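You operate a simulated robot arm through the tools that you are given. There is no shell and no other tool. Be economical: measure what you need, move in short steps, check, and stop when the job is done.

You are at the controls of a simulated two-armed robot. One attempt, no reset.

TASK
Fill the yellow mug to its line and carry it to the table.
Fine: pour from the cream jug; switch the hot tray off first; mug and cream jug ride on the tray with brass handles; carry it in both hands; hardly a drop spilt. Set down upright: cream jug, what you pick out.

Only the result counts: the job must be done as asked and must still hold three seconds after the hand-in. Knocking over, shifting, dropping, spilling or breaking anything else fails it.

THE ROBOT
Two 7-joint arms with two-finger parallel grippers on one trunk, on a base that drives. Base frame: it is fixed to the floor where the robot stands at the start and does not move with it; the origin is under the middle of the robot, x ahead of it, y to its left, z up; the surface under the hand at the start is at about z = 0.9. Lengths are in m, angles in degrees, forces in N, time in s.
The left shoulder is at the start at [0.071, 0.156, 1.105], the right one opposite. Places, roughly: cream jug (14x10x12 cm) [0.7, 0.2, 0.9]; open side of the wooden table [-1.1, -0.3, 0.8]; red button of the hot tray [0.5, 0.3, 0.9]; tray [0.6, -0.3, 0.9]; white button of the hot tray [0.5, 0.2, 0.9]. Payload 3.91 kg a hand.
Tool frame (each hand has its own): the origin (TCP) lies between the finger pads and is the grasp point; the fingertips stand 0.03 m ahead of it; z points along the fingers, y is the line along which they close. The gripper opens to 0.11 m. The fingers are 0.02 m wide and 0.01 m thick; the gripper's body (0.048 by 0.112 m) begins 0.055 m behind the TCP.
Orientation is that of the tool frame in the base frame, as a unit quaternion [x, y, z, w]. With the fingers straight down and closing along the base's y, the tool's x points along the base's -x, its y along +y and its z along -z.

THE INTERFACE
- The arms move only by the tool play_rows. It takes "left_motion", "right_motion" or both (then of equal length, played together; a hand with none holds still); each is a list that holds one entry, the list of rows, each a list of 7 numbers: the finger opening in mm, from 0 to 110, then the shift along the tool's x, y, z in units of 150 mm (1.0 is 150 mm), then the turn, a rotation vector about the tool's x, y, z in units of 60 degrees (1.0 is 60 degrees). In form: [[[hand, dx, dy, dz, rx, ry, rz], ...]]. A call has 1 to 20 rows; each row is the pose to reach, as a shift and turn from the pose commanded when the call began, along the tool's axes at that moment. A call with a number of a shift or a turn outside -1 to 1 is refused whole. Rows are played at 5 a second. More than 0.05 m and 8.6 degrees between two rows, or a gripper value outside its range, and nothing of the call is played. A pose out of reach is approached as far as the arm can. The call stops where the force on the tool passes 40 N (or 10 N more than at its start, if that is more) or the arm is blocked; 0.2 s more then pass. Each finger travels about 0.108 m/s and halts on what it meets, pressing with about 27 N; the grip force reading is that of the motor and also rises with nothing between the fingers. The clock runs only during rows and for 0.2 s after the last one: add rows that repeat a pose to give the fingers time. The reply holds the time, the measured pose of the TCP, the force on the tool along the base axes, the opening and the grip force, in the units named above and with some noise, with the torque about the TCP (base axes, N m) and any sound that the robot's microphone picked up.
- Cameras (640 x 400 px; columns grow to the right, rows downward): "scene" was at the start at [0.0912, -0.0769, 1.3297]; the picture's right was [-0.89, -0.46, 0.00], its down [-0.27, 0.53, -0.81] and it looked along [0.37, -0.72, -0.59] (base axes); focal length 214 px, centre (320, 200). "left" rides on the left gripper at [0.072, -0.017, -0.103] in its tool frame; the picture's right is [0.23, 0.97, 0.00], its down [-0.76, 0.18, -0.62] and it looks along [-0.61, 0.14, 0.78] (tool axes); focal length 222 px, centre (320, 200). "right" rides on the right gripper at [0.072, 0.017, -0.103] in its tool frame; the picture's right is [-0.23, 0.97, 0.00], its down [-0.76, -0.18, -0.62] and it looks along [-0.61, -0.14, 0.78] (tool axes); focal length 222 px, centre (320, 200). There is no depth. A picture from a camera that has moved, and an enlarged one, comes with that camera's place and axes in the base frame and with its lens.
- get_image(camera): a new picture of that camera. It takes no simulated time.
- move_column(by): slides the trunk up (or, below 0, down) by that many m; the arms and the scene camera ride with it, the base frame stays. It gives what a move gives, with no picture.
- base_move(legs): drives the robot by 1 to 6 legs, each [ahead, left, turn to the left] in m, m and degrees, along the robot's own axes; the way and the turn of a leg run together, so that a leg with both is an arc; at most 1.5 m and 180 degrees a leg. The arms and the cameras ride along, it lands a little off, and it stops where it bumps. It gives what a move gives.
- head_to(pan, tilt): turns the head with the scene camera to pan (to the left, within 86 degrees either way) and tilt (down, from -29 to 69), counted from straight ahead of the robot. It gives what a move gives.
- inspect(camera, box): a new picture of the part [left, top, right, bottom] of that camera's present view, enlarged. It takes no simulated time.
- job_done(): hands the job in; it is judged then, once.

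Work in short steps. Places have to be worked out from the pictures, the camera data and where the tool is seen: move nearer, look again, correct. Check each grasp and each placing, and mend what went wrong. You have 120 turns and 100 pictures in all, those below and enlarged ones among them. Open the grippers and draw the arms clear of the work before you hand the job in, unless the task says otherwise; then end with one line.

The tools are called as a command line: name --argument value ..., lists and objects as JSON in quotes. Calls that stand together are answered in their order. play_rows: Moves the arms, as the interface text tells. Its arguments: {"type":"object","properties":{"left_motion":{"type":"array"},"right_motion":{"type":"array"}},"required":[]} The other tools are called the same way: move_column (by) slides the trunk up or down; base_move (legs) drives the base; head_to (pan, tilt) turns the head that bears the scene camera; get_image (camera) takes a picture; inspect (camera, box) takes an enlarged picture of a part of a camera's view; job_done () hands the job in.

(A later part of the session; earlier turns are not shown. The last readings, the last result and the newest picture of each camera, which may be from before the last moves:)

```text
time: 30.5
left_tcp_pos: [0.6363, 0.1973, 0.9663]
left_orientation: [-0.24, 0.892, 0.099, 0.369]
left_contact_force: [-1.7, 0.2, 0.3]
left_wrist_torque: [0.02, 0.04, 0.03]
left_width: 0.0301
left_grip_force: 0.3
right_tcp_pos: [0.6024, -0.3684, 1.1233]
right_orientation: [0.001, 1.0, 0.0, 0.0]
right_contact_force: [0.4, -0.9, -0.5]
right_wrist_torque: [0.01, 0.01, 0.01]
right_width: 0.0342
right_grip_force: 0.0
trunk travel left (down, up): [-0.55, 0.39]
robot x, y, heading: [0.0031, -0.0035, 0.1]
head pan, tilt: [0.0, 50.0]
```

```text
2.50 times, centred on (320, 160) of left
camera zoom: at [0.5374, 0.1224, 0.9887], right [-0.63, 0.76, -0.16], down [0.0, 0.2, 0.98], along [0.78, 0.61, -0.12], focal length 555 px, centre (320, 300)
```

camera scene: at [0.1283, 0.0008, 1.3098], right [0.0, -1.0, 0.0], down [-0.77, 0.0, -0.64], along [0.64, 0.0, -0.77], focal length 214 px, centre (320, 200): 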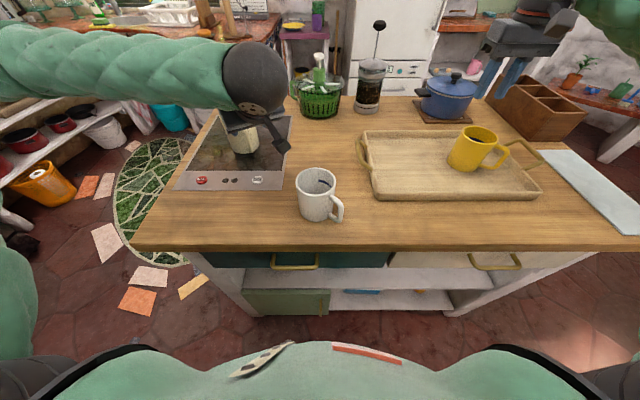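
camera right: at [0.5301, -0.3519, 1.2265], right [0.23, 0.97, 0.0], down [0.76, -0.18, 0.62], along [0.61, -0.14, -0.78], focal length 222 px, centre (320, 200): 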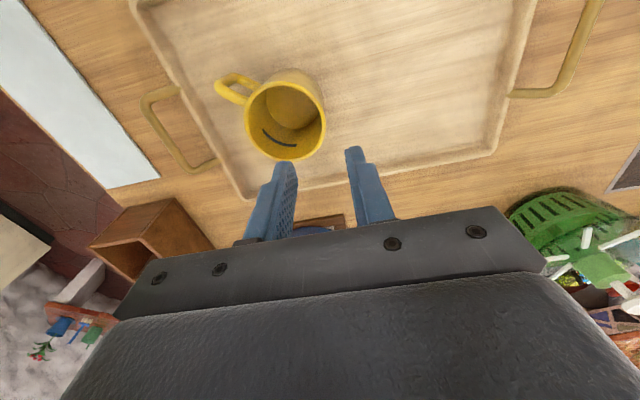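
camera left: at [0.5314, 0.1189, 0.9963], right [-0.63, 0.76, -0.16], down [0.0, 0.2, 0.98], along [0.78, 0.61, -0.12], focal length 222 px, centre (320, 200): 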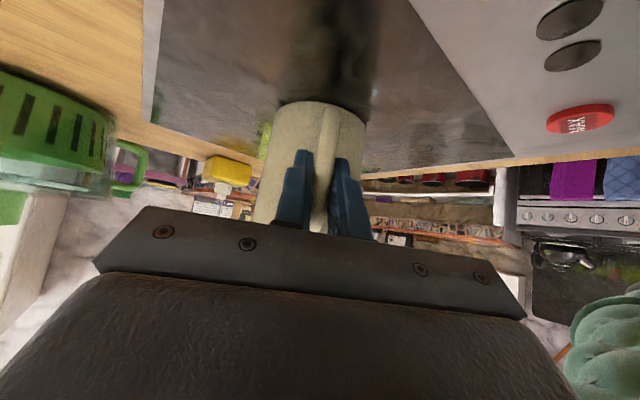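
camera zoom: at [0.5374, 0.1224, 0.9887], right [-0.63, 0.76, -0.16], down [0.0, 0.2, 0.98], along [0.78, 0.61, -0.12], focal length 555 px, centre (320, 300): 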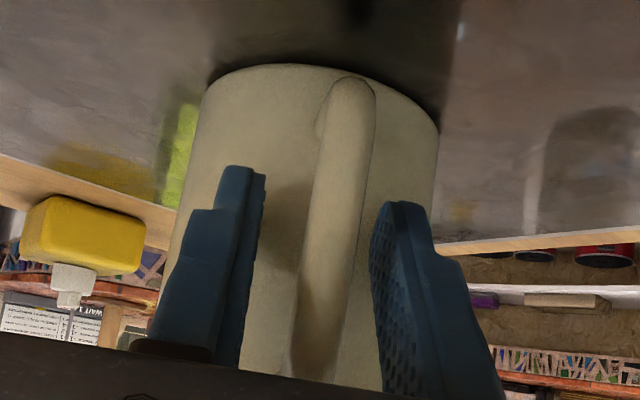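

By the bar's apparent width it is now well inside the pads. I close and lift by 1 cm to see whether the jug stays level.

play_rows --left_motion '[[[10, 0, 0, 0, 0, 0, 0], [0, 0, 0, 0, 0, 0, 0], [0, 0, 0, 0, 0, 0, 0], [0, 0, 0, 0, 0, 0, 0]]]'

play_rows --left_motion '[[[0, -0.024, 0, -0.024, 0, 0, 0], [0, -0.047, 0, -0.047, 0, 0, 0], [0, -0.071, 0, -0.071, 0, 0, 0], [0, -0.071, 0, -0.071, 0, 0, 0], [0, -0.071, 0, -0.071, 0, 0, 0]]]'

inspect --camera "left" --box '[240, 80, 400, 240]'

inspect --camera "scene" --box '[170, 80, 330, 200]'

```text
time: 31.5
left_tcp_pos: [0.6369, 0.1979, 0.9665]
left_orientation: [-0.239, 0.892, 0.099, 0.37]
left_contact_force: [-1.3, 0.8, 0.5]
left_wrist_torque: [0.06, 0.07, 0.1]
left_width: 0.0112
left_grip_force: 26.8
right_tcp_pos: [0.6019, -0.3671, 1.1236]
right_orientation: [0.0, 1.0, 0.0, 0.0]
right_contact_force: [-0.1, -0.5, -0.1]
right_wrist_torque: [0.01, 0.0, 0.0]
right_width: 0.034
right_grip_force: 0.1
trunk travel left (down, up): [-0.55, 0.39]
robot x, y, heading: [-0.0003, 0.0028, -0.2]
head pan, tilt: [0.0, 50.0]
```

```text
time: 32.7
left_tcp_pos: [0.6381, 0.1976, 0.9819]
left_orientation: [-0.24, 0.892, 0.099, 0.369]
left_contact_force: [-0.3, 0.6, -4.4]
left_wrist_torque: [-0.15, 0.27, -0.02]
left_width: 0.0111
left_grip_force: 26.7
right_tcp_pos: [0.603, -0.3671, 1.1231]
right_orientation: [0.0, 1.0, 0.0, -0.001]
right_contact_force: [0.7, 0.1, 0.4]
right_wrist_torque: [0.02, 0.02, 0.01]
right_width: 0.0337
right_grip_force: 0.0
trunk travel left (down, up): [-0.55, 0.39]
robot x, y, heading: [-0.0005, 0.0017, 0.1]
head pan, tilt: [0.0, 50.0]
```

```text
2.50 times, centred on (320, 160) of left
camera zoom: at [0.538, 0.1223, 1.0038], right [-0.63, 0.76, -0.16], down [0.0, 0.2, 0.98], along [0.78, 0.61, -0.12], focal length 555 px, centre (320, 300)
```

zoom: 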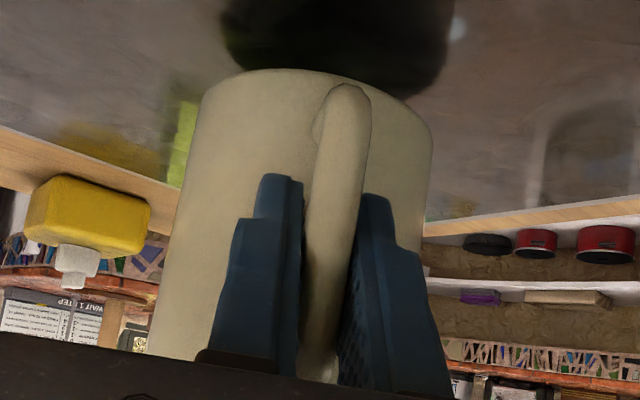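

```text
3.33 times, centred on (250, 140) of scene
camera zoom: at [0.1286, 0.0009, 1.3097], right [0.0, -1.0, 0.0], down [-0.77, 0.0, -0.64], along [0.64, 0.0, -0.77], focal length 715 px, centre (553, 400)
```

zoom: 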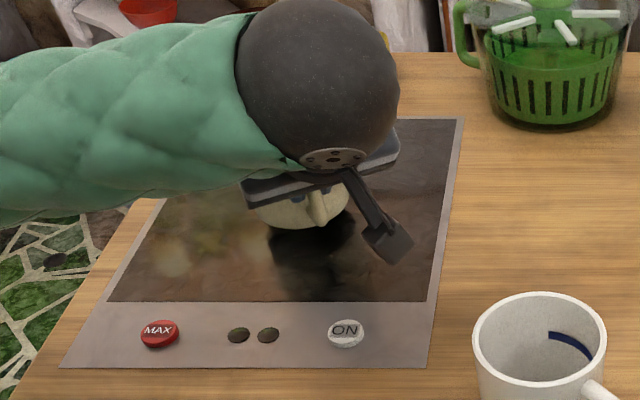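

The jug lifts cleanly with no sag, weighing about 4.5 N. I raise it 13 cm slowly and lift the right hand away from the mug too.

play_rows --left_motion '[[[0, -0.05, 0, -0.05, 0, 0, 0], [0, -0.15, 0, -0.15, 0, 0, 0], [0, -0.27, 0, -0.27, 0, 0, 0], [0, -0.39, 0, -0.39, 0, 0, 0], [0, -0.51, 0, -0.51, 0, 0, 0], [0, -0.6, 0, -0.6, 0, 0, 0], [0, -0.62, 0, -0.62, 0, 0, 0], [0, -0.62, 0, -0.62, 0, 0, 0]]]' --right_motion '[[[34, 0, 0, -0.1, 0, 0, 0], [34, 0, 0, -0.2, 0, 0, 0], [34, 0, 0, -0.4, 0, 0, 0], [34, 0, 0, -0.6, 0, 0, 0], [34, 0, 0, -0.8, 0, 0, 0], [34, 0, 0, -1.0, 0, 0, 0], [34, 0, 0, -1.0, 0, 0, 0], [34, 0, 0, -1.0, 0, 0, 0]]]'

get_image --camera "scene"

get_image --camera "right"

```text
time: 34.5
left_tcp_pos: [0.637, 0.1979, 1.1127]
left_orientation: [-0.24, 0.892, 0.099, 0.369]
left_contact_force: [0.2, 0.0, -4.2]
left_wrist_torque: [-0.15, 0.27, 0.01]
left_width: 0.0111
left_grip_force: 27.4
right_tcp_pos: [0.6028, -0.3673, 1.273]
right_orientation: [0.0, 1.0, 0.0, 0.0]
right_contact_force: [0.3, -0.1, 0.7]
right_wrist_torque: [-0.01, -0.02, 0.02]
right_width: 0.0342
right_grip_force: 0.1
trunk travel left (down, up): [-0.55, 0.39]
robot x, y, heading: [-0.002, 0.0011, 0.1]
head pan, tilt: [0.0, 50.0]
```

```text
65 pictures are left
camera scene: at [0.1282, 0.0012, 1.3098], right [0.0, -1.0, 0.0], down [-0.77, 0.0, -0.64], along [0.64, 0.0, -0.77], focal length 214 px, centre (320, 200)
```

scene: 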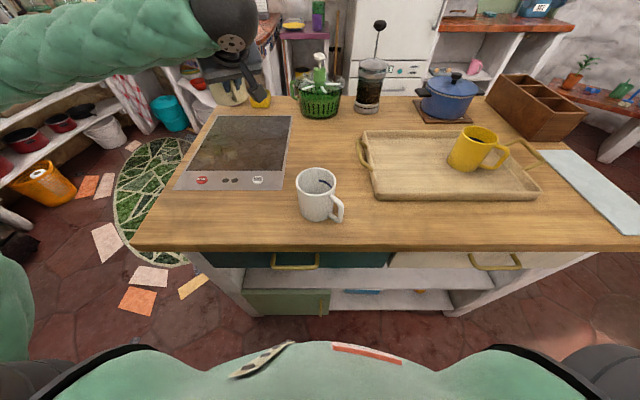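

```text
64 pictures are left
camera right: at [0.5291, -0.3506, 1.3765], right [0.23, 0.97, 0.0], down [0.76, -0.18, 0.62], along [0.61, -0.14, -0.78], focal length 222 px, centre (320, 200)
```

right: 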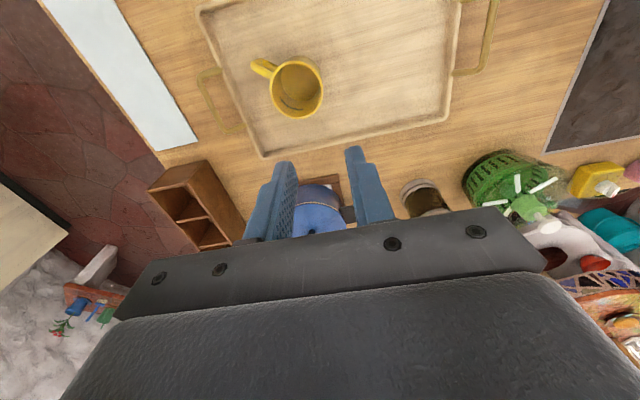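

The jug is well clear of everything. To pour without crossing over, I slide the base 0.25 m to the right.

base_move --legs '[[0, -0.25, 0]]'

head_to --pan 0 --tilt 40

get_image --camera "scene"

get_image --camera "right"

```text
time: 36.3
left_tcp_pos: [0.6368, -0.0529, 1.1131]
left_orientation: [-0.24, 0.892, 0.1, 0.37]
left_contact_force: [-1.0, -0.7, -4.5]
left_wrist_torque: [-0.16, 0.28, 0.01]
left_width: 0.0111
left_grip_force: 27.0
right_tcp_pos: [0.6021, -0.619, 1.272]
right_orientation: [0.0, 1.0, 0.001, 0.0]
right_contact_force: [0.3, -0.1, -0.1]
right_wrist_torque: [0.04, -0.01, -0.01]
right_width: 0.0341
right_grip_force: 0.0
trunk travel left (down, up): [-0.55, 0.39]
robot x, y, heading: [-0.0022, -0.2551, -0.2]
head pan, tilt: [0.0, 50.0]
```

```text
time: 37.0
left_tcp_pos: [0.6375, -0.0527, 1.1121]
left_orientation: [-0.24, 0.893, 0.099, 0.369]
left_contact_force: [-0.2, 0.1, -5.3]
left_wrist_torque: [-0.11, 0.28, 0.02]
left_width: 0.0113
left_grip_force: 27.2
right_tcp_pos: [0.603, -0.6178, 1.2721]
right_orientation: [-0.001, 1.0, 0.0, 0.0]
right_contact_force: [0.0, -0.1, -0.3]
right_wrist_torque: [0.02, 0.02, 0.01]
right_width: 0.0339
right_grip_force: 0.0
trunk travel left (down, up): [-0.55, 0.39]
robot x, y, heading: [-0.002, -0.2511, -0.2]
head pan, tilt: [0.0, 40.0]
```

```text
63 pictures are left
camera scene: at [0.1368, -0.25, 1.3238], right [0.0, -1.0, 0.0], down [-0.64, 0.0, -0.77], along [0.77, 0.0, -0.64], focal length 214 px, centre (320, 200)
```

scene: 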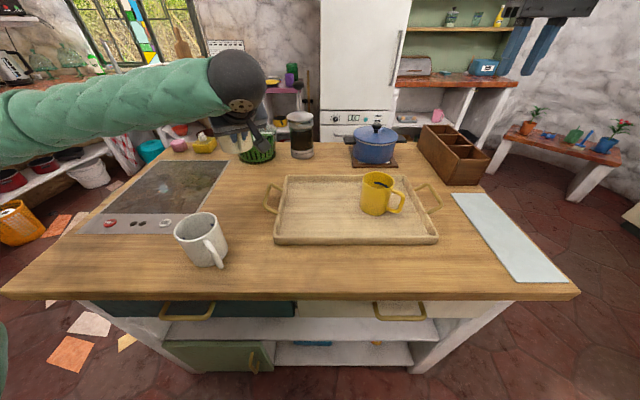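

```text
62 pictures are left
camera right: at [0.53, -0.6015, 1.3762], right [0.23, 0.97, 0.0], down [0.76, -0.18, 0.62], along [0.61, -0.14, -0.78], focal length 222 px, centre (320, 200)
```

right: 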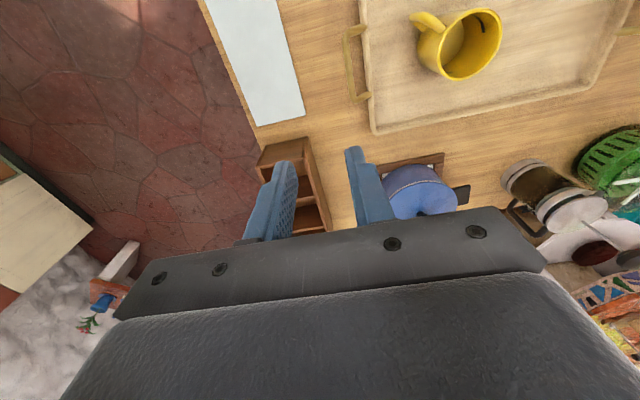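

The mug's rim is near [0.603, -0.403, ~0.995]. I swing the jug level to a heading of −70° toward the mug, in two smooth halves.

play_rows --left_motion '[[[0, 0.02, -0.02, -0.02, 0.03, 0, 0.03], [0, 0.06, -0.06, -0.06, 0.1, 0, 0.1], [0, 0.11, -0.11, -0.11, 0.18, 0, 0.18], [0, 0.17, -0.16, -0.17, 0.26, 0, 0.26], [0, 0.23, -0.21, -0.23, 0.34, 0, 0.34], [0, 0.29, -0.26, -0.29, 0.42, 0, 0.42], [0, 0.34, -0.31, -0.34, 0.5, 0, 0.5], [0, 0.38, -0.35, -0.38, 0.56, 0, 0.56], [0, 0.4, -0.366, -0.4, 0.589, 0, 0.589], [0, 0.4, -0.366, -0.4, 0.589, 0, 0.589]]]'

play_rows --left_motion '[[[0, 0, -0.03, 0, 0.03, 0, 0.03], [0, 0.01, -0.12, -0.01, 0.1, 0, 0.1], [0, 0.015, -0.22, -0.015, 0.18, 0, 0.18], [0, 0.02, -0.32, -0.02, 0.26, 0, 0.26], [0, 0.025, -0.42, -0.025, 0.34, 0, 0.34], [0, 0.03, -0.52, -0.03, 0.42, 0, 0.42], [0, 0.035, -0.62, -0.035, 0.5, 0, 0.5], [0, 0.04, -0.7, -0.04, 0.56, 0, 0.56], [0, 0.042, -0.731, -0.042, 0.589, 0, 0.589], [0, 0.042, -0.731, -0.042, 0.589, 0, 0.589]]]'

get_image --camera "scene"

get_image --camera "right"

```text
time: 39.2
left_tcp_pos: [0.5908, -0.1429, 1.1135]
left_orientation: [0.16, 0.91, -0.067, 0.377]
left_contact_force: [-0.4, -0.2, -4.6]
left_wrist_torque: [0.08, 0.3, 0.0]
left_width: 0.0112
left_grip_force: 27.1
right_tcp_pos: [0.6028, -0.6183, 1.2716]
right_orientation: [-0.001, 1.0, 0.0, 0.0]
right_contact_force: [-0.2, -0.7, 0.1]
right_wrist_torque: [-0.05, -0.02, -0.03]
right_width: 0.0341
right_grip_force: 0.0
trunk travel left (down, up): [-0.55, 0.39]
robot x, y, heading: [-0.0006, -0.2536, 0.2]
head pan, tilt: [0.0, 40.0]
```

```text
time: 41.4
left_tcp_pos: [0.5423, -0.2407, 1.1176]
left_orientation: [0.529, 0.757, -0.217, 0.317]
left_contact_force: [0.4, -0.3, -4.7]
left_wrist_torque: [0.27, 0.11, 0.03]
left_width: 0.011
left_grip_force: 26.9
right_tcp_pos: [0.5981, -0.6182, 1.2753]
right_orientation: [-0.001, 1.0, 0.001, 0.002]
right_contact_force: [0.2, 0.0, 0.7]
right_wrist_torque: [0.01, -0.01, -0.01]
right_width: 0.0341
right_grip_force: 0.1
trunk travel left (down, up): [-0.55, 0.39]
robot x, y, heading: [0.0028, -0.2475, 0.1]
head pan, tilt: [0.0, 40.0]
```

```text
61 pictures are left
camera scene: at [0.132, -0.2509, 1.3257], right [0.0, -1.0, 0.0], down [-0.64, 0.0, -0.77], along [0.77, 0.0, -0.64], focal length 214 px, centre (320, 200)
```

scene: 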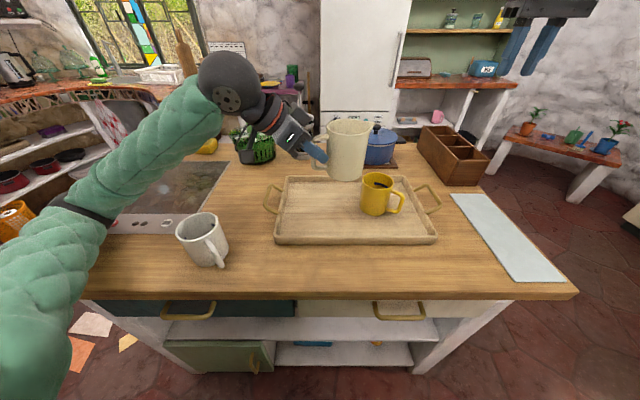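

```text
60 pictures are left
camera right: at [0.5254, -0.6019, 1.3791], right [0.23, 0.97, 0.0], down [0.76, -0.18, 0.63], along [0.61, -0.14, -0.78], focal length 222 px, centre (320, 200)
```

right: 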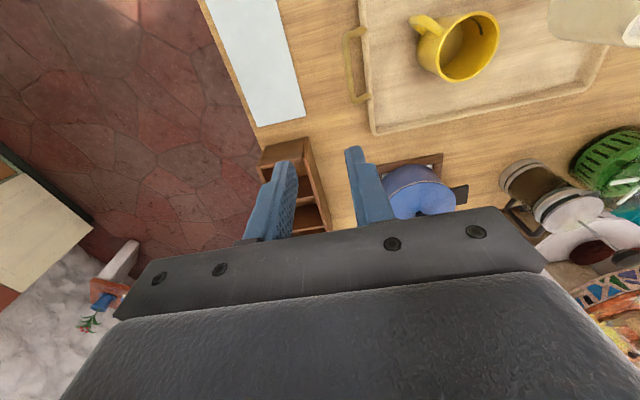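

The jug is held level beside the mug. I zoom in to measure its spout and height.

inspect --camera "scene" --box '[260, 90, 440, 240]'

inspect --camera "right" --box '[380, 0, 640, 140]'

```text
2.67 times, centred on (350, 165) of scene
camera zoom: at [0.132, -0.2509, 1.3257], right [0.0, -1.0, 0.0], down [-0.64, 0.0, -0.77], along [0.77, 0.0, -0.64], focal length 572 px, centre (240, 293)
```

zoom: 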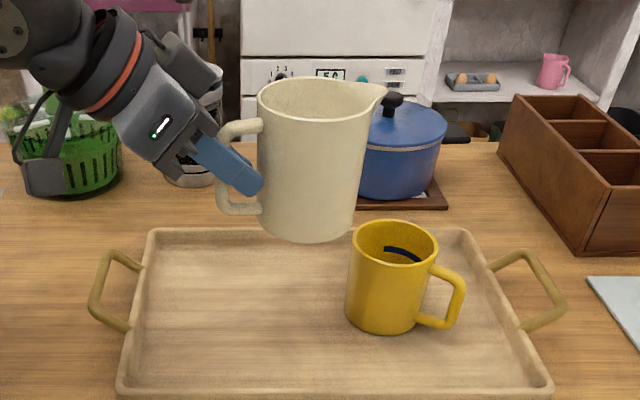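

```text
2.46 times, centred on (510, 70) of right
camera zoom: at [0.5254, -0.6019, 1.3791], right [0.23, 0.97, 0.0], down [0.76, -0.18, 0.63], along [0.61, -0.14, -0.78], focal length 547 px, centre (-148, 520)
```

zoom: 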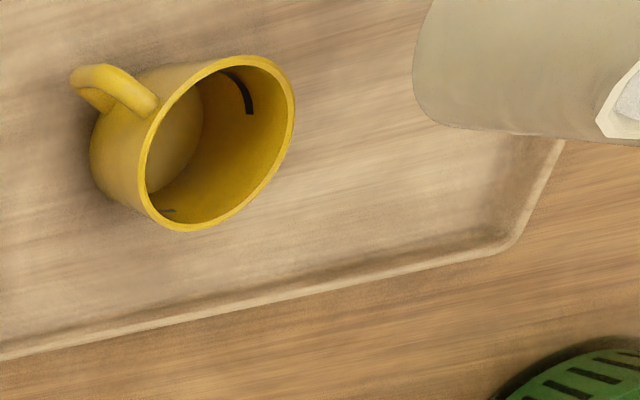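

From this side view the spout tip sits about 0.135 m ahead of and 0.043 m above the grasp point. I move the tip over the mug, high enough for the jug's bottom to clear the rim, and start tilting to 16°.

play_rows --left_motion '[[[0, -0.03, 0.006, 0.05, 0, 0, 0], [0, -0.06, 0.013, 0.12, 0, 0, 0], [0, -0.085, 0.013, 0.185, 0, 0, 0], [0, -0.085, 0.013, 0.185, 0, 0, 0], [0, -0.12, 0.013, 0.13, 0, 0.067, 0], [0, -0.154, 0.013, 0.073, 0, 0.133, 0], [0, -0.196, 0.013, 0.022, 0, 0.2, 0], [0, -0.2375, 0.013, -0.029, 0, 0.267, 0], [0, -0.2375, 0.013, -0.029, 0, 0.267, 0]]]'

inspect --camera "scene" --box '[260, 80, 440, 230]'

inspect --camera "right" --box '[380, 0, 640, 140]'

```text
time: 43.4
left_tcp_pos: [0.555, -0.262, 1.141]
left_orientation: [0.554, 0.794, -0.143, 0.205]
left_contact_force: [0.1, 0.2, -5.6]
left_wrist_torque: [0.23, 0.12, 0.0]
left_width: 0.0109
left_grip_force: 27.1
right_tcp_pos: [0.6019, -0.6175, 1.2727]
right_orientation: [0.0, 1.0, 0.0, 0.0]
right_contact_force: [0.3, -0.9, -0.2]
right_wrist_torque: [-0.02, 0.04, 0.0]
right_width: 0.0341
right_grip_force: 0.0
trunk travel left (down, up): [-0.55, 0.39]
robot x, y, heading: [-0.0016, -0.2495, 0.0]
head pan, tilt: [0.0, 40.0]
```

```text
2.67 times, centred on (350, 155) of scene
camera zoom: at [0.1368, -0.25, 1.3239], right [0.0, -1.0, 0.0], down [-0.64, 0.0, -0.77], along [0.77, 0.0, -0.64], focal length 572 px, centre (240, 320)
```

zoom: 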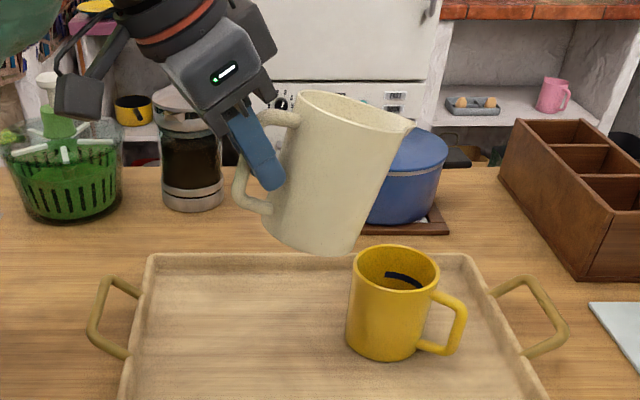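

```text
2.46 times, centred on (510, 70) of right
camera zoom: at [0.53, -0.6015, 1.3762], right [0.23, 0.97, 0.0], down [0.76, -0.18, 0.62], along [0.61, -0.14, -0.78], focal length 547 px, centre (-148, 520)
```

zoom: 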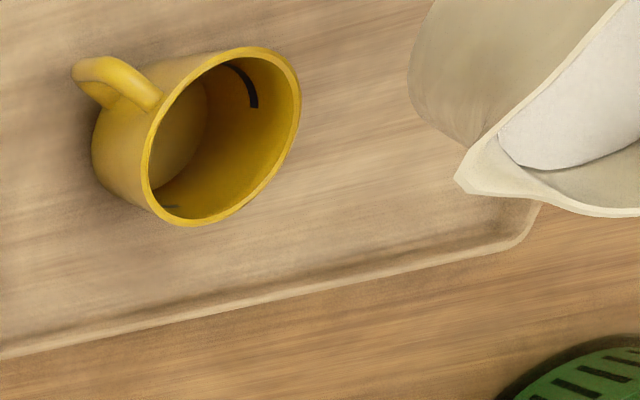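

The tip is at [0.606, -0.392, 1.144], just short of the mug's centre (rim centre [0.602, -0.403, 1.004], line near z 0.97). I lower the tip 4 cm and tilt to 24°.

play_rows --left_motion '[[[0, 0.016, 0, 0.03, 0, 0.033, 0], [0, 0.033, 0, 0.059, 0, 0.067, 0], [0, 0.047, 0, 0.09, 0, 0.1, 0], [0, 0.061, 0, 0.121, 0, 0.133, 0], [0, 0.061, 0, 0.121, 0, 0.133, 0]]]'

inspect --camera "right" --box '[380, 0, 640, 140]'

inspect --camera "scene" --box '[260, 80, 440, 230]'

```text
time: 44.6
left_tcp_pos: [0.5558, -0.2627, 1.121]
left_orientation: [0.563, 0.806, -0.105, 0.149]
left_contact_force: [0.0, -0.3, -4.8]
left_wrist_torque: [0.24, 0.02, 0.02]
left_width: 0.0115
left_grip_force: 27.0
right_tcp_pos: [0.6018, -0.6183, 1.2726]
right_orientation: [0.0, 1.0, 0.0, 0.0]
right_contact_force: [-0.2, -0.6, 0.4]
right_wrist_torque: [-0.01, -0.02, 0.0]
right_width: 0.0336
right_grip_force: 0.1
trunk travel left (down, up): [-0.55, 0.39]
robot x, y, heading: [-0.0031, -0.2511, -0.2]
head pan, tilt: [0.0, 40.0]
```

```text
2.46 times, centred on (510, 70) of right
camera zoom: at [0.5298, -0.6019, 1.3762], right [0.23, 0.97, 0.0], down [0.76, -0.18, 0.62], along [0.61, -0.14, -0.78], focal length 547 px, centre (-148, 520)
```

zoom: 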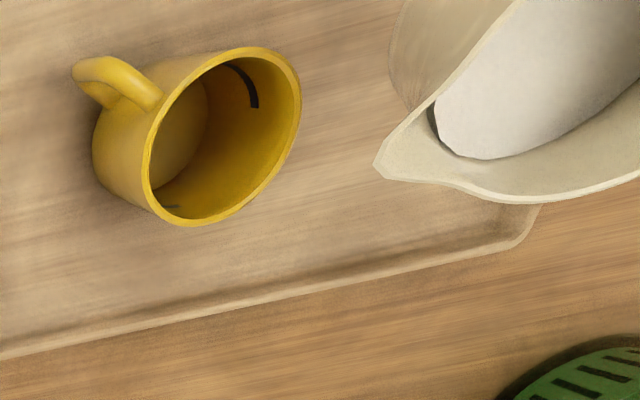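

```text
2.67 times, centred on (350, 155) of scene
camera zoom: at [0.1366, -0.2504, 1.3239], right [0.0, -1.0, 0.0], down [-0.64, 0.0, -0.77], along [0.77, 0.0, -0.64], focal length 572 px, centre (240, 320)
```

zoom: 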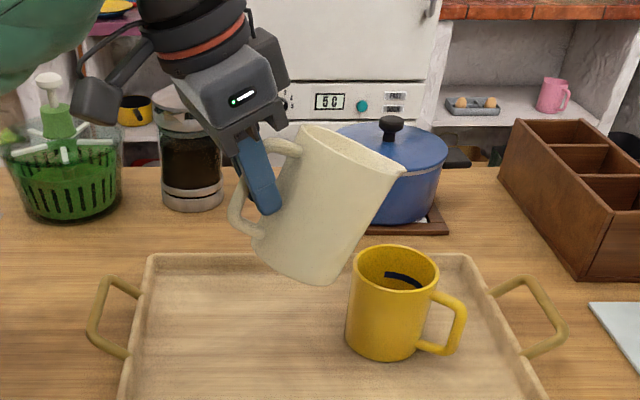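

Milk is nearing the lip, and the jug is clear of the mug. I lower the tip a bit more and tilt to 30°.

play_rows --left_motion '[[[0, 0.002, 0, 0.018, 0, 0.033, 0], [0, 0.004, 0, 0.036, 0, 0.067, 0], [0, 0.01, 0, 0.07, 0, 0.1, 0], [0, 0.01, 0, 0.07, 0, 0.1, 0]]]'

inspect --camera "right" --box '[380, 0, 640, 140]'

```text
time: 45.6
left_tcp_pos: [0.5575, -0.265, 1.1108]
left_orientation: [0.567, 0.813, -0.075, 0.106]
left_contact_force: [-0.3, 0.6, -4.7]
left_wrist_torque: [0.18, 0.07, -0.02]
left_width: 0.0112
left_grip_force: 26.7
right_tcp_pos: [0.6018, -0.6195, 1.2725]
right_orientation: [0.0, 1.0, 0.0, 0.0]
right_contact_force: [-0.7, 0.6, -0.6]
right_wrist_torque: [0.0, 0.05, 0.04]
right_width: 0.0339
right_grip_force: 0.0
trunk travel left (down, up): [-0.55, 0.39]
robot x, y, heading: [-0.0008, -0.2513, 0.2]
head pan, tilt: [0.0, 40.0]
```

```text
2.46 times, centred on (510, 70) of right
camera zoom: at [0.5299, -0.6018, 1.3762], right [0.23, 0.97, 0.0], down [0.76, -0.18, 0.62], along [0.61, -0.14, -0.78], focal length 547 px, centre (-148, 520)
```

zoom: 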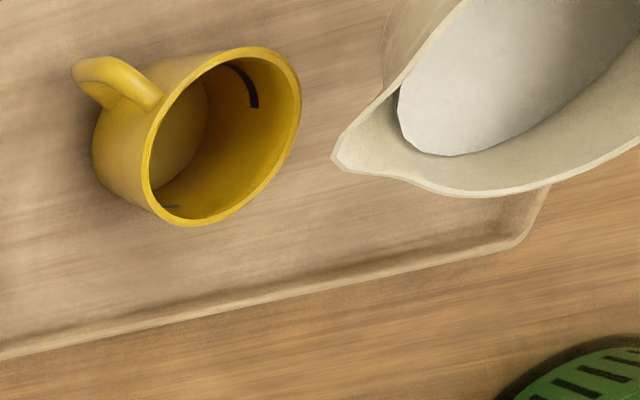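

No flow yet; the milk needs some more tilt. I tilt to 38° about the fixed tip in small steps.

play_rows --left_motion '[[[0, -0.016, 0, -0.029, 0, 0.033, 0], [0, -0.032, 0, -0.058, 0, 0.067, 0], [0, -0.05, 0, -0.085, 0, 0.1, 0], [0, -0.068, 0, -0.113, 0, 0.133, 0]]]'

inspect --camera "right" --box '[380, 0, 640, 140]'

```text
time: 46.6
left_tcp_pos: [0.5583, -0.2713, 1.1292]
left_orientation: [0.571, 0.819, -0.034, 0.05]
left_contact_force: [0.1, -0.6, -3.9]
left_wrist_torque: [0.15, 0.05, -0.01]
left_width: 0.0112
left_grip_force: 27.5
right_tcp_pos: [0.6021, -0.6187, 1.2719]
right_orientation: [0.0, 1.0, 0.0, 0.0]
right_contact_force: [0.0, 1.2, -1.0]
right_wrist_torque: [0.01, 0.0, 0.0]
right_width: 0.0339
right_grip_force: 0.1
trunk travel left (down, up): [-0.55, 0.39]
robot x, y, heading: [-0.0047, -0.2477, 0.3]
head pan, tilt: [0.0, 40.0]
```

```text
2.46 times, centred on (510, 70) of right
camera zoom: at [0.53, -0.6023, 1.376], right [0.23, 0.97, 0.0], down [0.76, -0.18, 0.62], along [0.61, -0.14, -0.78], focal length 547 px, centre (-148, 520)
```

zoom: 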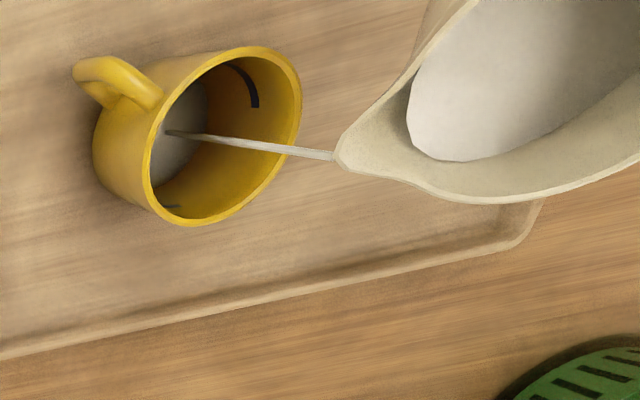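

A thin stream falls right into the mug. I hold this pose for a second and check the level.

play_rows --left_motion '[[[0, 0, 0, 0, 0, 0, 0], [0, 0, 0, 0, 0, 0, 0], [0, 0, 0, 0, 0, 0, 0], [0, 0, 0, 0, 0, 0, 0]]]'

inspect --camera "right" --box '[380, 0, 640, 140]'

```text
time: 47.6
left_tcp_pos: [0.5579, -0.2703, 1.1297]
left_orientation: [0.571, 0.819, -0.036, 0.049]
left_contact_force: [-0.9, -0.6, -4.9]
left_wrist_torque: [0.19, 0.07, 0.01]
left_width: 0.0108
left_grip_force: 27.1
right_tcp_pos: [0.6022, -0.6185, 1.2712]
right_orientation: [0.0, 1.0, 0.0, 0.0]
right_contact_force: [0.0, -0.7, -0.2]
right_wrist_torque: [0.0, -0.01, -0.02]
right_width: 0.034
right_grip_force: 0.0
trunk travel left (down, up): [-0.55, 0.39]
robot x, y, heading: [-0.002, -0.2519, 0.3]
head pan, tilt: [0.0, 40.0]
```

```text
2.46 times, centred on (510, 70) of right
camera zoom: at [0.53, -0.6021, 1.376], right [0.23, 0.97, 0.0], down [0.76, -0.18, 0.62], along [0.61, -0.14, -0.78], focal length 547 px, centre (-148, 520)
```

zoom: 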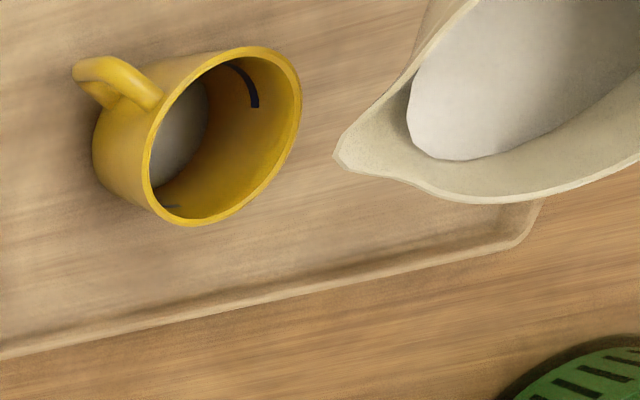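

The flow stops when the pose is held, so it's well controllable. I tilt on to 46° in 2° steps and wait.

play_rows --left_motion '[[[0, -0.016, 0, -0.028, 0, 0.033, 0], [0, -0.033, 0, -0.057, 0, 0.067, 0], [0, -0.033, 0, -0.057, 0, 0.067, 0], [0, -0.051, 0, -0.085, 0, 0.1, 0], [0, -0.069, 0, -0.113, 0, 0.133, 0], [0, -0.069, 0, -0.113, 0, 0.133, 0], [0, -0.069, 0, -0.113, 0, 0.133, 0], [0, -0.069, 0, -0.113, 0, 0.133, 0]]]'

inspect --camera "right" --box '[380, 0, 640, 140]'

```text
time: 49.4
left_tcp_pos: [0.5612, -0.2787, 1.1477]
left_orientation: [0.572, 0.82, 0.004, -0.007]
left_contact_force: [-0.2, 0.0, -4.6]
left_wrist_torque: [0.15, 0.07, -0.03]
left_width: 0.0113
left_grip_force: 27.5
right_tcp_pos: [0.6027, -0.6195, 1.2725]
right_orientation: [0.0, 1.0, 0.0, 0.0]
right_contact_force: [-0.1, 0.2, 0.2]
right_wrist_torque: [-0.02, 0.01, -0.02]
right_width: 0.034
right_grip_force: 0.0
trunk travel left (down, up): [-0.55, 0.39]
robot x, y, heading: [0.0002, -0.2532, -0.1]
head pan, tilt: [0.0, 40.0]
```

```text
2.46 times, centred on (510, 70) of right
camera zoom: at [0.5299, -0.602, 1.3761], right [0.23, 0.97, 0.0], down [0.76, -0.18, 0.62], along [0.61, -0.14, -0.78], focal length 547 px, centre (-148, 520)
```

zoom: 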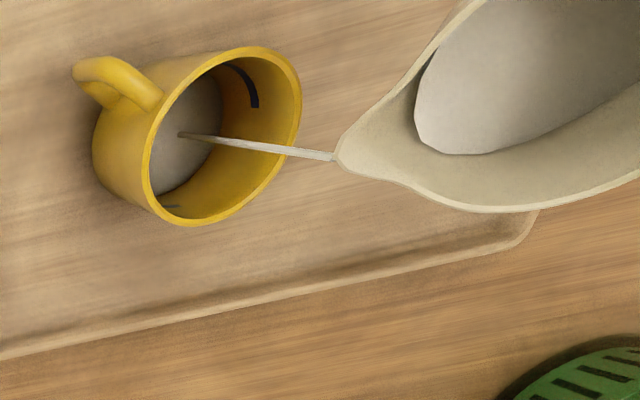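

The level rises steadily. I tilt on to 52° and wait.

play_rows --left_motion '[[[0, -0.016, 0, -0.029, 0, 0.033, 0], [0, -0.033, 0, -0.058, 0, 0.067, 0], [0, -0.033, 0, -0.058, 0, 0.067, 0], [0, -0.05, 0, -0.086, 0, 0.1, 0], [0, -0.05, 0, -0.086, 0, 0.1, 0], [0, -0.05, 0, -0.086, 0, 0.1, 0], [0, -0.05, 0, -0.086, 0, 0.1, 0], [0, -0.05, 0, -0.086, 0, 0.1, 0]]]'

inspect --camera "right" --box '[380, 0, 640, 140]'

inspect --camera "scene" --box '[260, 80, 440, 230]'

```text
time: 51.2
left_tcp_pos: [0.5634, -0.2851, 1.1613]
left_orientation: [0.571, 0.819, 0.036, -0.05]
left_contact_force: [0.4, -0.1, -4.2]
left_wrist_torque: [0.06, 0.01, 0.0]
left_width: 0.0111
left_grip_force: 26.6
right_tcp_pos: [0.602, -0.6187, 1.2729]
right_orientation: [0.0, 1.0, 0.0, 0.0]
right_contact_force: [0.6, 0.2, 0.6]
right_wrist_torque: [-0.02, 0.01, 0.0]
right_width: 0.0341
right_grip_force: 0.0
trunk travel left (down, up): [-0.55, 0.39]
robot x, y, heading: [-0.0037, -0.2515, 0.0]
head pan, tilt: [0.0, 40.0]
```

```text
2.46 times, centred on (510, 70) of right
camera zoom: at [0.5299, -0.6021, 1.3761], right [0.23, 0.97, 0.0], down [0.76, -0.18, 0.62], along [0.61, -0.14, -0.78], focal length 547 px, centre (-148, 520)
```

zoom: 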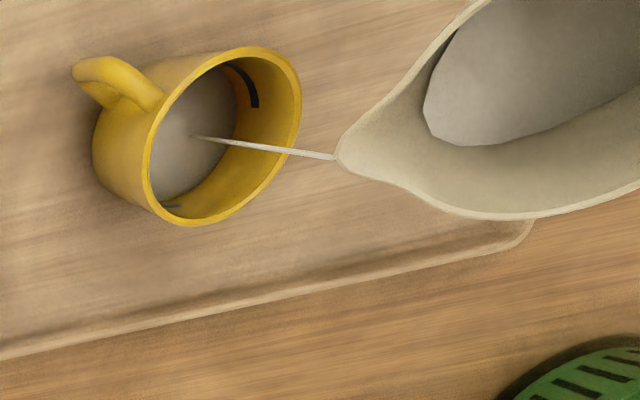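

```text
2.67 times, centred on (350, 155) of scene
camera zoom: at [0.1367, -0.2506, 1.3239], right [0.0, -1.0, 0.0], down [-0.64, 0.0, -0.77], along [0.77, 0.0, -0.64], focal length 572 px, centre (240, 320)
```

zoom: 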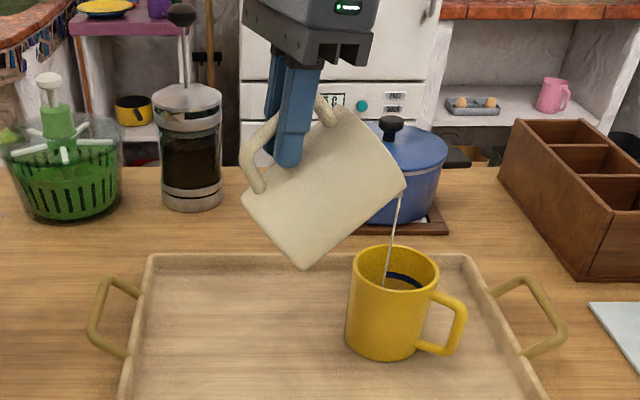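

The milk edge is close to the mark while the stream still trickles. I hold and let it settle before deciding.

play_rows --left_motion '[[[0, 0, 0, 0, 0, 0, 0], [0, 0, 0, 0, 0, 0, 0], [0, 0, 0, 0, 0, 0, 0], [0, 0, 0, 0, 0, 0, 0], [0, 0, 0, 0, 0, 0, 0]]]'

inspect --camera "right" --box '[400, 0, 520, 100]'

```text
time: 52.4
left_tcp_pos: [0.5635, -0.2859, 1.1612]
left_orientation: [0.572, 0.818, 0.034, -0.051]
left_contact_force: [-0.1, 0.5, -3.9]
left_wrist_torque: [0.08, 0.01, -0.01]
left_width: 0.011
left_grip_force: 27.0
right_tcp_pos: [0.603, -0.6187, 1.2728]
right_orientation: [0.0, 1.0, 0.0, 0.0]
right_contact_force: [-0.1, -0.1, 0.2]
right_wrist_torque: [-0.01, 0.03, -0.01]
right_width: 0.034
right_grip_force: 0.0
trunk travel left (down, up): [-0.55, 0.39]
robot x, y, heading: [0.0005, -0.2508, 0.2]
head pan, tilt: [0.0, 40.0]
```

```text
4.00 times, centred on (460, 50) of right
camera zoom: at [0.5299, -0.6021, 1.3761], right [0.23, 0.97, 0.0], down [0.76, -0.18, 0.62], along [0.61, -0.14, -0.78], focal length 888 px, centre (-240, 800)
```

zoom: 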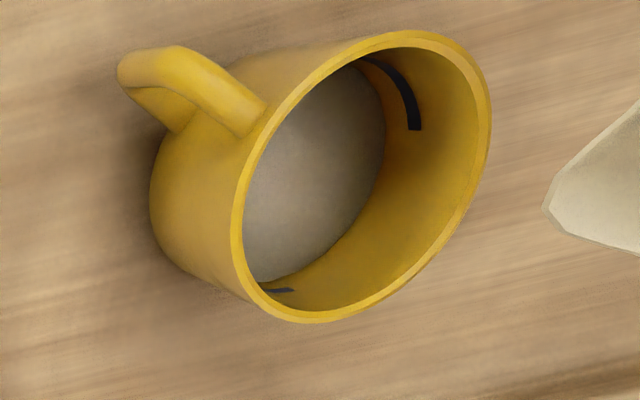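

The milk settled about 15 mm below the mark's middle. I tilt 4° more and wait for the trickle to end.

play_rows --left_motion '[[[0, -0.016, 0, -0.029, 0, 0.033, 0], [0, -0.033, 0, -0.058, 0, 0.067, 0], [0, -0.033, 0, -0.058, 0, 0.067, 0], [0, -0.033, 0, -0.058, 0, 0.067, 0], [0, -0.033, 0, -0.058, 0, 0.067, 0], [0, -0.033, 0, -0.058, 0, 0.067, 0], [0, -0.033, 0, -0.058, 0, 0.067, 0], [0, -0.033, 0, -0.058, 0, 0.067, 0], [0, -0.033, 0, -0.058, 0, 0.067, 0], [0, -0.033, 0, -0.058, 0, 0.067, 0]]]'

inspect --camera "right" --box '[400, 0, 520, 100]'

```text
time: 54.6
left_tcp_pos: [0.5658, -0.2912, 1.1683]
left_orientation: [0.57, 0.816, 0.055, -0.078]
left_contact_force: [1.0, 0.5, -3.9]
left_wrist_torque: [0.06, 0.05, -0.02]
left_width: 0.0111
left_grip_force: 27.3
right_tcp_pos: [0.6025, -0.6188, 1.2729]
right_orientation: [0.0, 1.0, 0.0, 0.0]
right_contact_force: [-0.4, 0.4, 0.5]
right_wrist_torque: [0.02, -0.01, 0.0]
right_width: 0.0342
right_grip_force: 0.1
trunk travel left (down, up): [-0.55, 0.39]
robot x, y, heading: [0.0004, -0.2531, -0.2]
head pan, tilt: [0.0, 40.0]
```

```text
4.00 times, centred on (460, 50) of right
camera zoom: at [0.5299, -0.6021, 1.3761], right [0.23, 0.97, 0.0], down [0.76, -0.18, 0.62], along [0.61, -0.14, -0.78], focal length 888 px, centre (-240, 800)
```

zoom: 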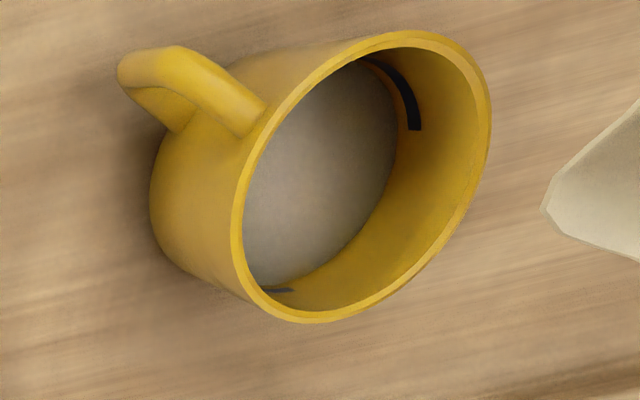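

About 11 px gained for 4°; the mark's middle is some 16 px further. I tilt another 4°.

play_rows --left_motion '[[[0, -0.016, 0, -0.028, 0, 0.033, 0], [0, -0.032, 0, -0.057, 0, 0.067, 0], [0, -0.032, 0, -0.057, 0, 0.067, 0], [0, -0.032, 0, -0.057, 0, 0.067, 0], [0, -0.032, 0, -0.057, 0, 0.067, 0], [0, -0.032, 0, -0.057, 0, 0.067, 0], [0, -0.032, 0, -0.057, 0, 0.067, 0], [0, -0.032, 0, -0.057, 0, 0.067, 0], [0, -0.032, 0, -0.057, 0, 0.067, 0], [0, -0.032, 0, -0.057, 0, 0.067, 0]]]'

inspect --camera "right" --box '[400, 0, 520, 100]'

```text
time: 56.8
left_tcp_pos: [0.5675, -0.2973, 1.1756]
left_orientation: [0.568, 0.813, 0.075, -0.107]
left_contact_force: [0.0, 0.2, -3.0]
left_wrist_torque: [0.03, 0.03, -0.03]
left_width: 0.0111
left_grip_force: 27.2
right_tcp_pos: [0.6018, -0.6181, 1.2727]
right_orientation: [-0.001, 1.0, -0.001, 0.0]
right_contact_force: [-0.3, 0.2, 0.3]
right_wrist_torque: [0.01, -0.02, 0.01]
right_width: 0.034
right_grip_force: 0.0
trunk travel left (down, up): [-0.55, 0.39]
robot x, y, heading: [-0.0008, -0.2535, -0.0]
head pan, tilt: [0.0, 40.0]
```

```text
4.00 times, centred on (460, 50) of right
camera zoom: at [0.5299, -0.6021, 1.3761], right [0.23, 0.97, 0.0], down [0.76, -0.18, 0.62], along [0.61, -0.14, -0.78], focal length 888 px, centre (-240, 800)
```

zoom: 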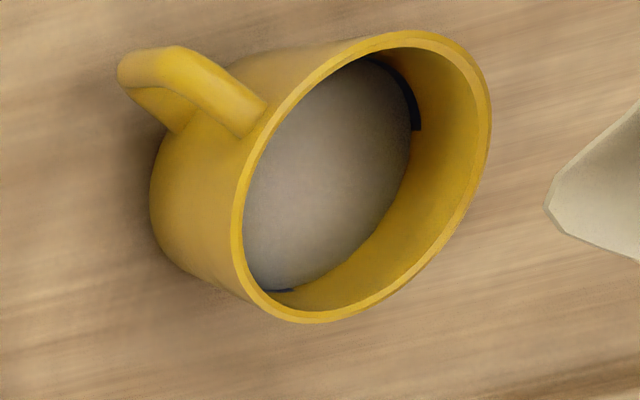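

The milk now touches the mark's lower edge. A final 1.5° should bring it to the middle of the line.

play_rows --left_motion '[[[0, -0.006, 0, -0.01, 0, 0.013, 0], [0, -0.012, 0, -0.021, 0, 0.025, 0], [0, -0.012, 0, -0.021, 0, 0.025, 0], [0, -0.012, 0, -0.021, 0, 0.025, 0], [0, -0.012, 0, -0.021, 0, 0.025, 0], [0, -0.012, 0, -0.021, 0, 0.025, 0], [0, -0.012, 0, -0.021, 0, 0.025, 0], [0, -0.012, 0, -0.021, 0, 0.025, 0]]]'

inspect --camera "right" --box '[440, 0, 520, 60]'

```text
time: 58.6
left_tcp_pos: [0.5676, -0.299, 1.1799]
left_orientation: [0.567, 0.811, 0.083, -0.118]
left_contact_force: [0.6, -0.1, -3.2]
left_wrist_torque: [0.06, 0.04, -0.04]
left_width: 0.011
left_grip_force: 26.9
right_tcp_pos: [0.602, -0.6184, 1.2727]
right_orientation: [0.0, 1.0, 0.0, 0.001]
right_contact_force: [-0.5, -0.3, -0.1]
right_wrist_torque: [0.03, 0.01, 0.0]
right_width: 0.0342
right_grip_force: 0.1
trunk travel left (down, up): [-0.55, 0.39]
robot x, y, heading: [0.0023, -0.2509, 0.0]
head pan, tilt: [0.0, 40.0]
```

```text
6.67 times, centred on (480, 30) of right
camera zoom: at [0.5299, -0.6021, 1.3761], right [0.23, 0.97, 0.0], down [0.76, -0.18, 0.62], along [0.61, -0.14, -0.78], focal length 1481 px, centre (-747, 1333)
```

zoom: 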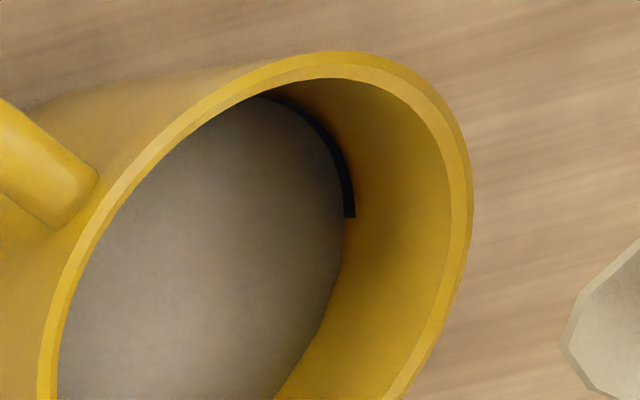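

The milk is at mid-mark. I tilt the jug back about its lip, raising it as it comes upright.

play_rows --left_motion '[[[0, 0.025, 0, 0.057, 0, -0.063, 0], [0, 0.05, 0, 0.113, 0, -0.125, 0], [0, 0.068, 0, 0.177, 0, -0.192, 0], [0, 0.085, 0, 0.24, 0, -0.258, 0], [0, 0.104, 0, 0.275, 0, -0.325, 0], [0, 0.123, 0, 0.307, 0, -0.392, 0], [0, 0.142, 0, 0.31, 0, -0.459, 0], [0, 0.16, 0, 0.31, 0, -0.525, 0], [0, 0.18, 0, 0.28, 0, -0.592, 0], [0, 0.198, 0, 0.249, 0, -0.658, 0], [0, 0.21, 0, 0.217, 0, -0.758, 0], [0, 0.21, 0, 0.217, 0, -0.758, 0]]]'

get_image --camera "scene"

inspect --camera "right" --box '[380, 0, 640, 140]'

```text
time: 61.2
left_tcp_pos: [0.5558, -0.2626, 1.1557]
left_orientation: [0.554, 0.794, -0.142, 0.204]
left_contact_force: [-0.3, -0.1, -3.0]
left_wrist_torque: [0.11, 0.08, 0.03]
left_width: 0.011
left_grip_force: 27.0
right_tcp_pos: [0.6021, -0.6186, 1.2728]
right_orientation: [0.0, 1.0, 0.001, 0.0]
right_contact_force: [0.5, 0.0, 0.1]
right_wrist_torque: [0.03, 0.0, 0.01]
right_width: 0.034
right_grip_force: 0.0
trunk travel left (down, up): [-0.55, 0.39]
robot x, y, heading: [0.0012, -0.251, 0.2]
head pan, tilt: [0.0, 40.0]
```

```text
43 pictures are left
camera scene: at [0.1366, -0.2511, 1.3239], right [0.0, -1.0, 0.0], down [-0.64, 0.0, -0.77], along [0.77, 0.0, -0.64], focal length 214 px, centre (320, 200)
```

scene: 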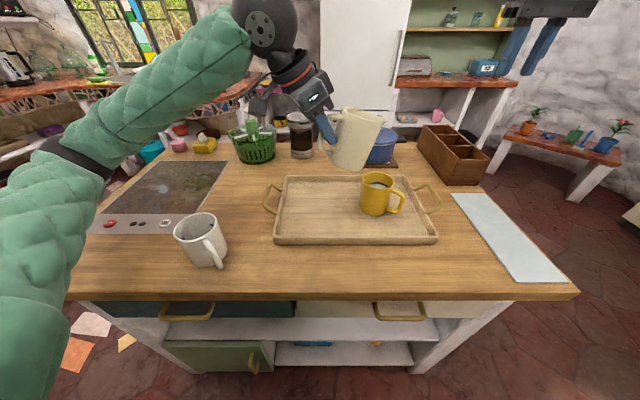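

```text
2.46 times, centred on (510, 70) of right
camera zoom: at [0.5298, -0.6027, 1.376], right [0.23, 0.97, 0.0], down [0.76, -0.18, 0.62], along [0.61, -0.14, -0.78], focal length 547 px, centre (-148, 520)
```

zoom: 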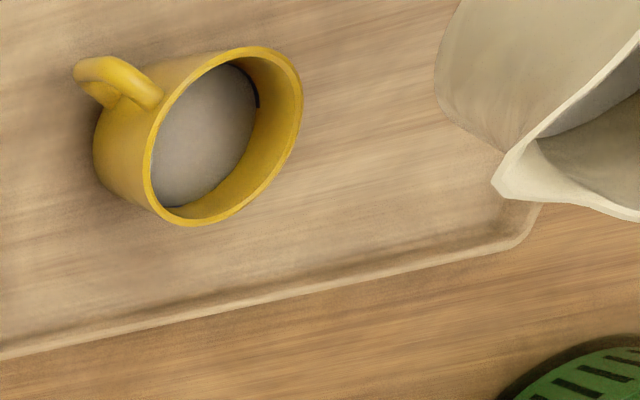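

The mug shows milk right at its mark and nothing spilt. I bring the jug upright and back over the left half of the tray.

play_rows --left_motion '[[[0, 0.09, 0.055, -0.024, 0, -0.045, 0], [0, 0.18, 0.11, -0.048, 0, -0.09, 0], [0, 0.265, 0.167, -0.071, 0, -0.133, 0], [0, 0.35, 0.22, -0.067, 0, -0.178, 0], [0, 0.435, 0.273, -0.063, 0, -0.222, 0], [0, 0.518, 0.326, -0.059, 0, -0.267, 0], [0, 0.518, 0.326, -0.059, 0, -0.267, 0]]]'

inspect --camera "scene" --box '[240, 80, 460, 260]'

```text
time: 62.8
left_tcp_pos: [0.5755, -0.1772, 1.1259]
left_orientation: [0.53, 0.757, -0.219, 0.314]
left_contact_force: [0.2, -0.1, -2.9]
left_wrist_torque: [0.17, 0.09, 0.02]
left_width: 0.0109
left_grip_force: 27.1
right_tcp_pos: [0.6025, -0.6195, 1.2721]
right_orientation: [0.0, 1.0, -0.001, 0.0]
right_contact_force: [-0.2, 0.1, 0.5]
right_wrist_torque: [0.0, 0.03, -0.01]
right_width: 0.034
right_grip_force: 0.0
trunk travel left (down, up): [-0.55, 0.39]
robot x, y, heading: [0.0012, -0.2533, 0.3]
head pan, tilt: [0.0, 40.0]
```

```text
2.22 times, centred on (350, 170) of scene
camera zoom: at [0.1367, -0.2511, 1.3239], right [0.0, -1.0, 0.0], down [-0.64, 0.0, -0.77], along [0.77, 0.0, -0.64], focal length 477 px, centre (253, 267)
```

zoom: 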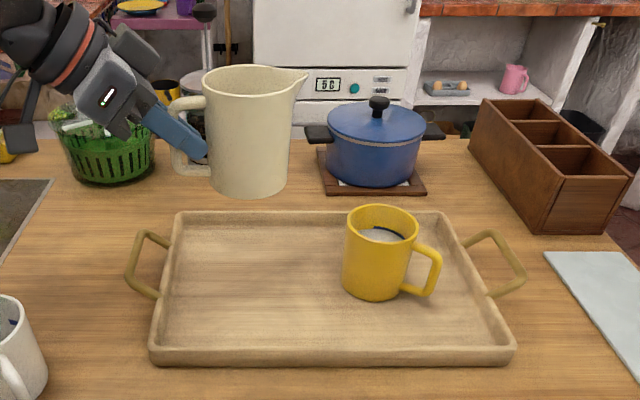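

The jug hangs upright above its place. I lower it 12.5 cm toward the tray floor.

play_rows --left_motion '[[[0, 0.1, 0, 0.1, 0, 0, 0], [0, 0.22, 0, 0.22, 0, 0, 0], [0, 0.34, 0, 0.34, 0, 0, 0], [0, 0.46, 0, 0.46, 0, 0, 0], [0, 0.55, 0, 0.55, 0, 0, 0], [0, 0.59, 0, 0.59, 0, 0, 0], [0, 0.59, 0, 0.59, 0, 0, 0]]]'

inspect --camera "scene" --box '[240, 80, 460, 260]'

```text
time: 64.6
left_tcp_pos: [0.6384, -0.202, 1.0121]
left_orientation: [0.562, 0.73, -0.222, 0.32]
left_contact_force: [1.5, 0.4, -5.2]
left_wrist_torque: [0.13, 0.05, -0.07]
left_width: 0.0116
left_grip_force: 27.1
right_tcp_pos: [0.6057, -0.6477, 1.281]
right_orientation: [0.054, 0.998, -0.015, 0.002]
right_contact_force: [0.8, -0.7, -0.5]
right_wrist_torque: [0.02, 0.05, 0.03]
right_width: 0.0338
right_grip_force: 0.0
trunk travel left (down, up): [-0.55, 0.39]
robot x, y, heading: [0.0535, -0.2573, -6.2]
head pan, tilt: [0.0, 40.0]
stopped in row 7 (left hand): the arm was blocked; the commanded pose is now the measured one
```

```text
2.22 times, centred on (350, 170) of scene
camera zoom: at [0.1768, -0.3151, 1.3282], right [-0.11, -0.99, -0.04], down [-0.63, 0.1, -0.77], along [0.77, -0.06, -0.64], focal length 477 px, centre (253, 267)
```

zoom: 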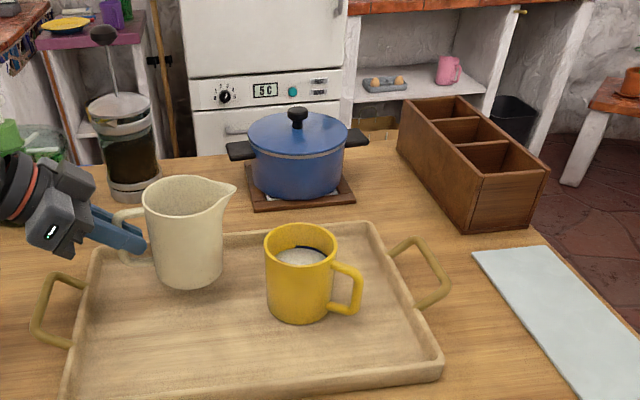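

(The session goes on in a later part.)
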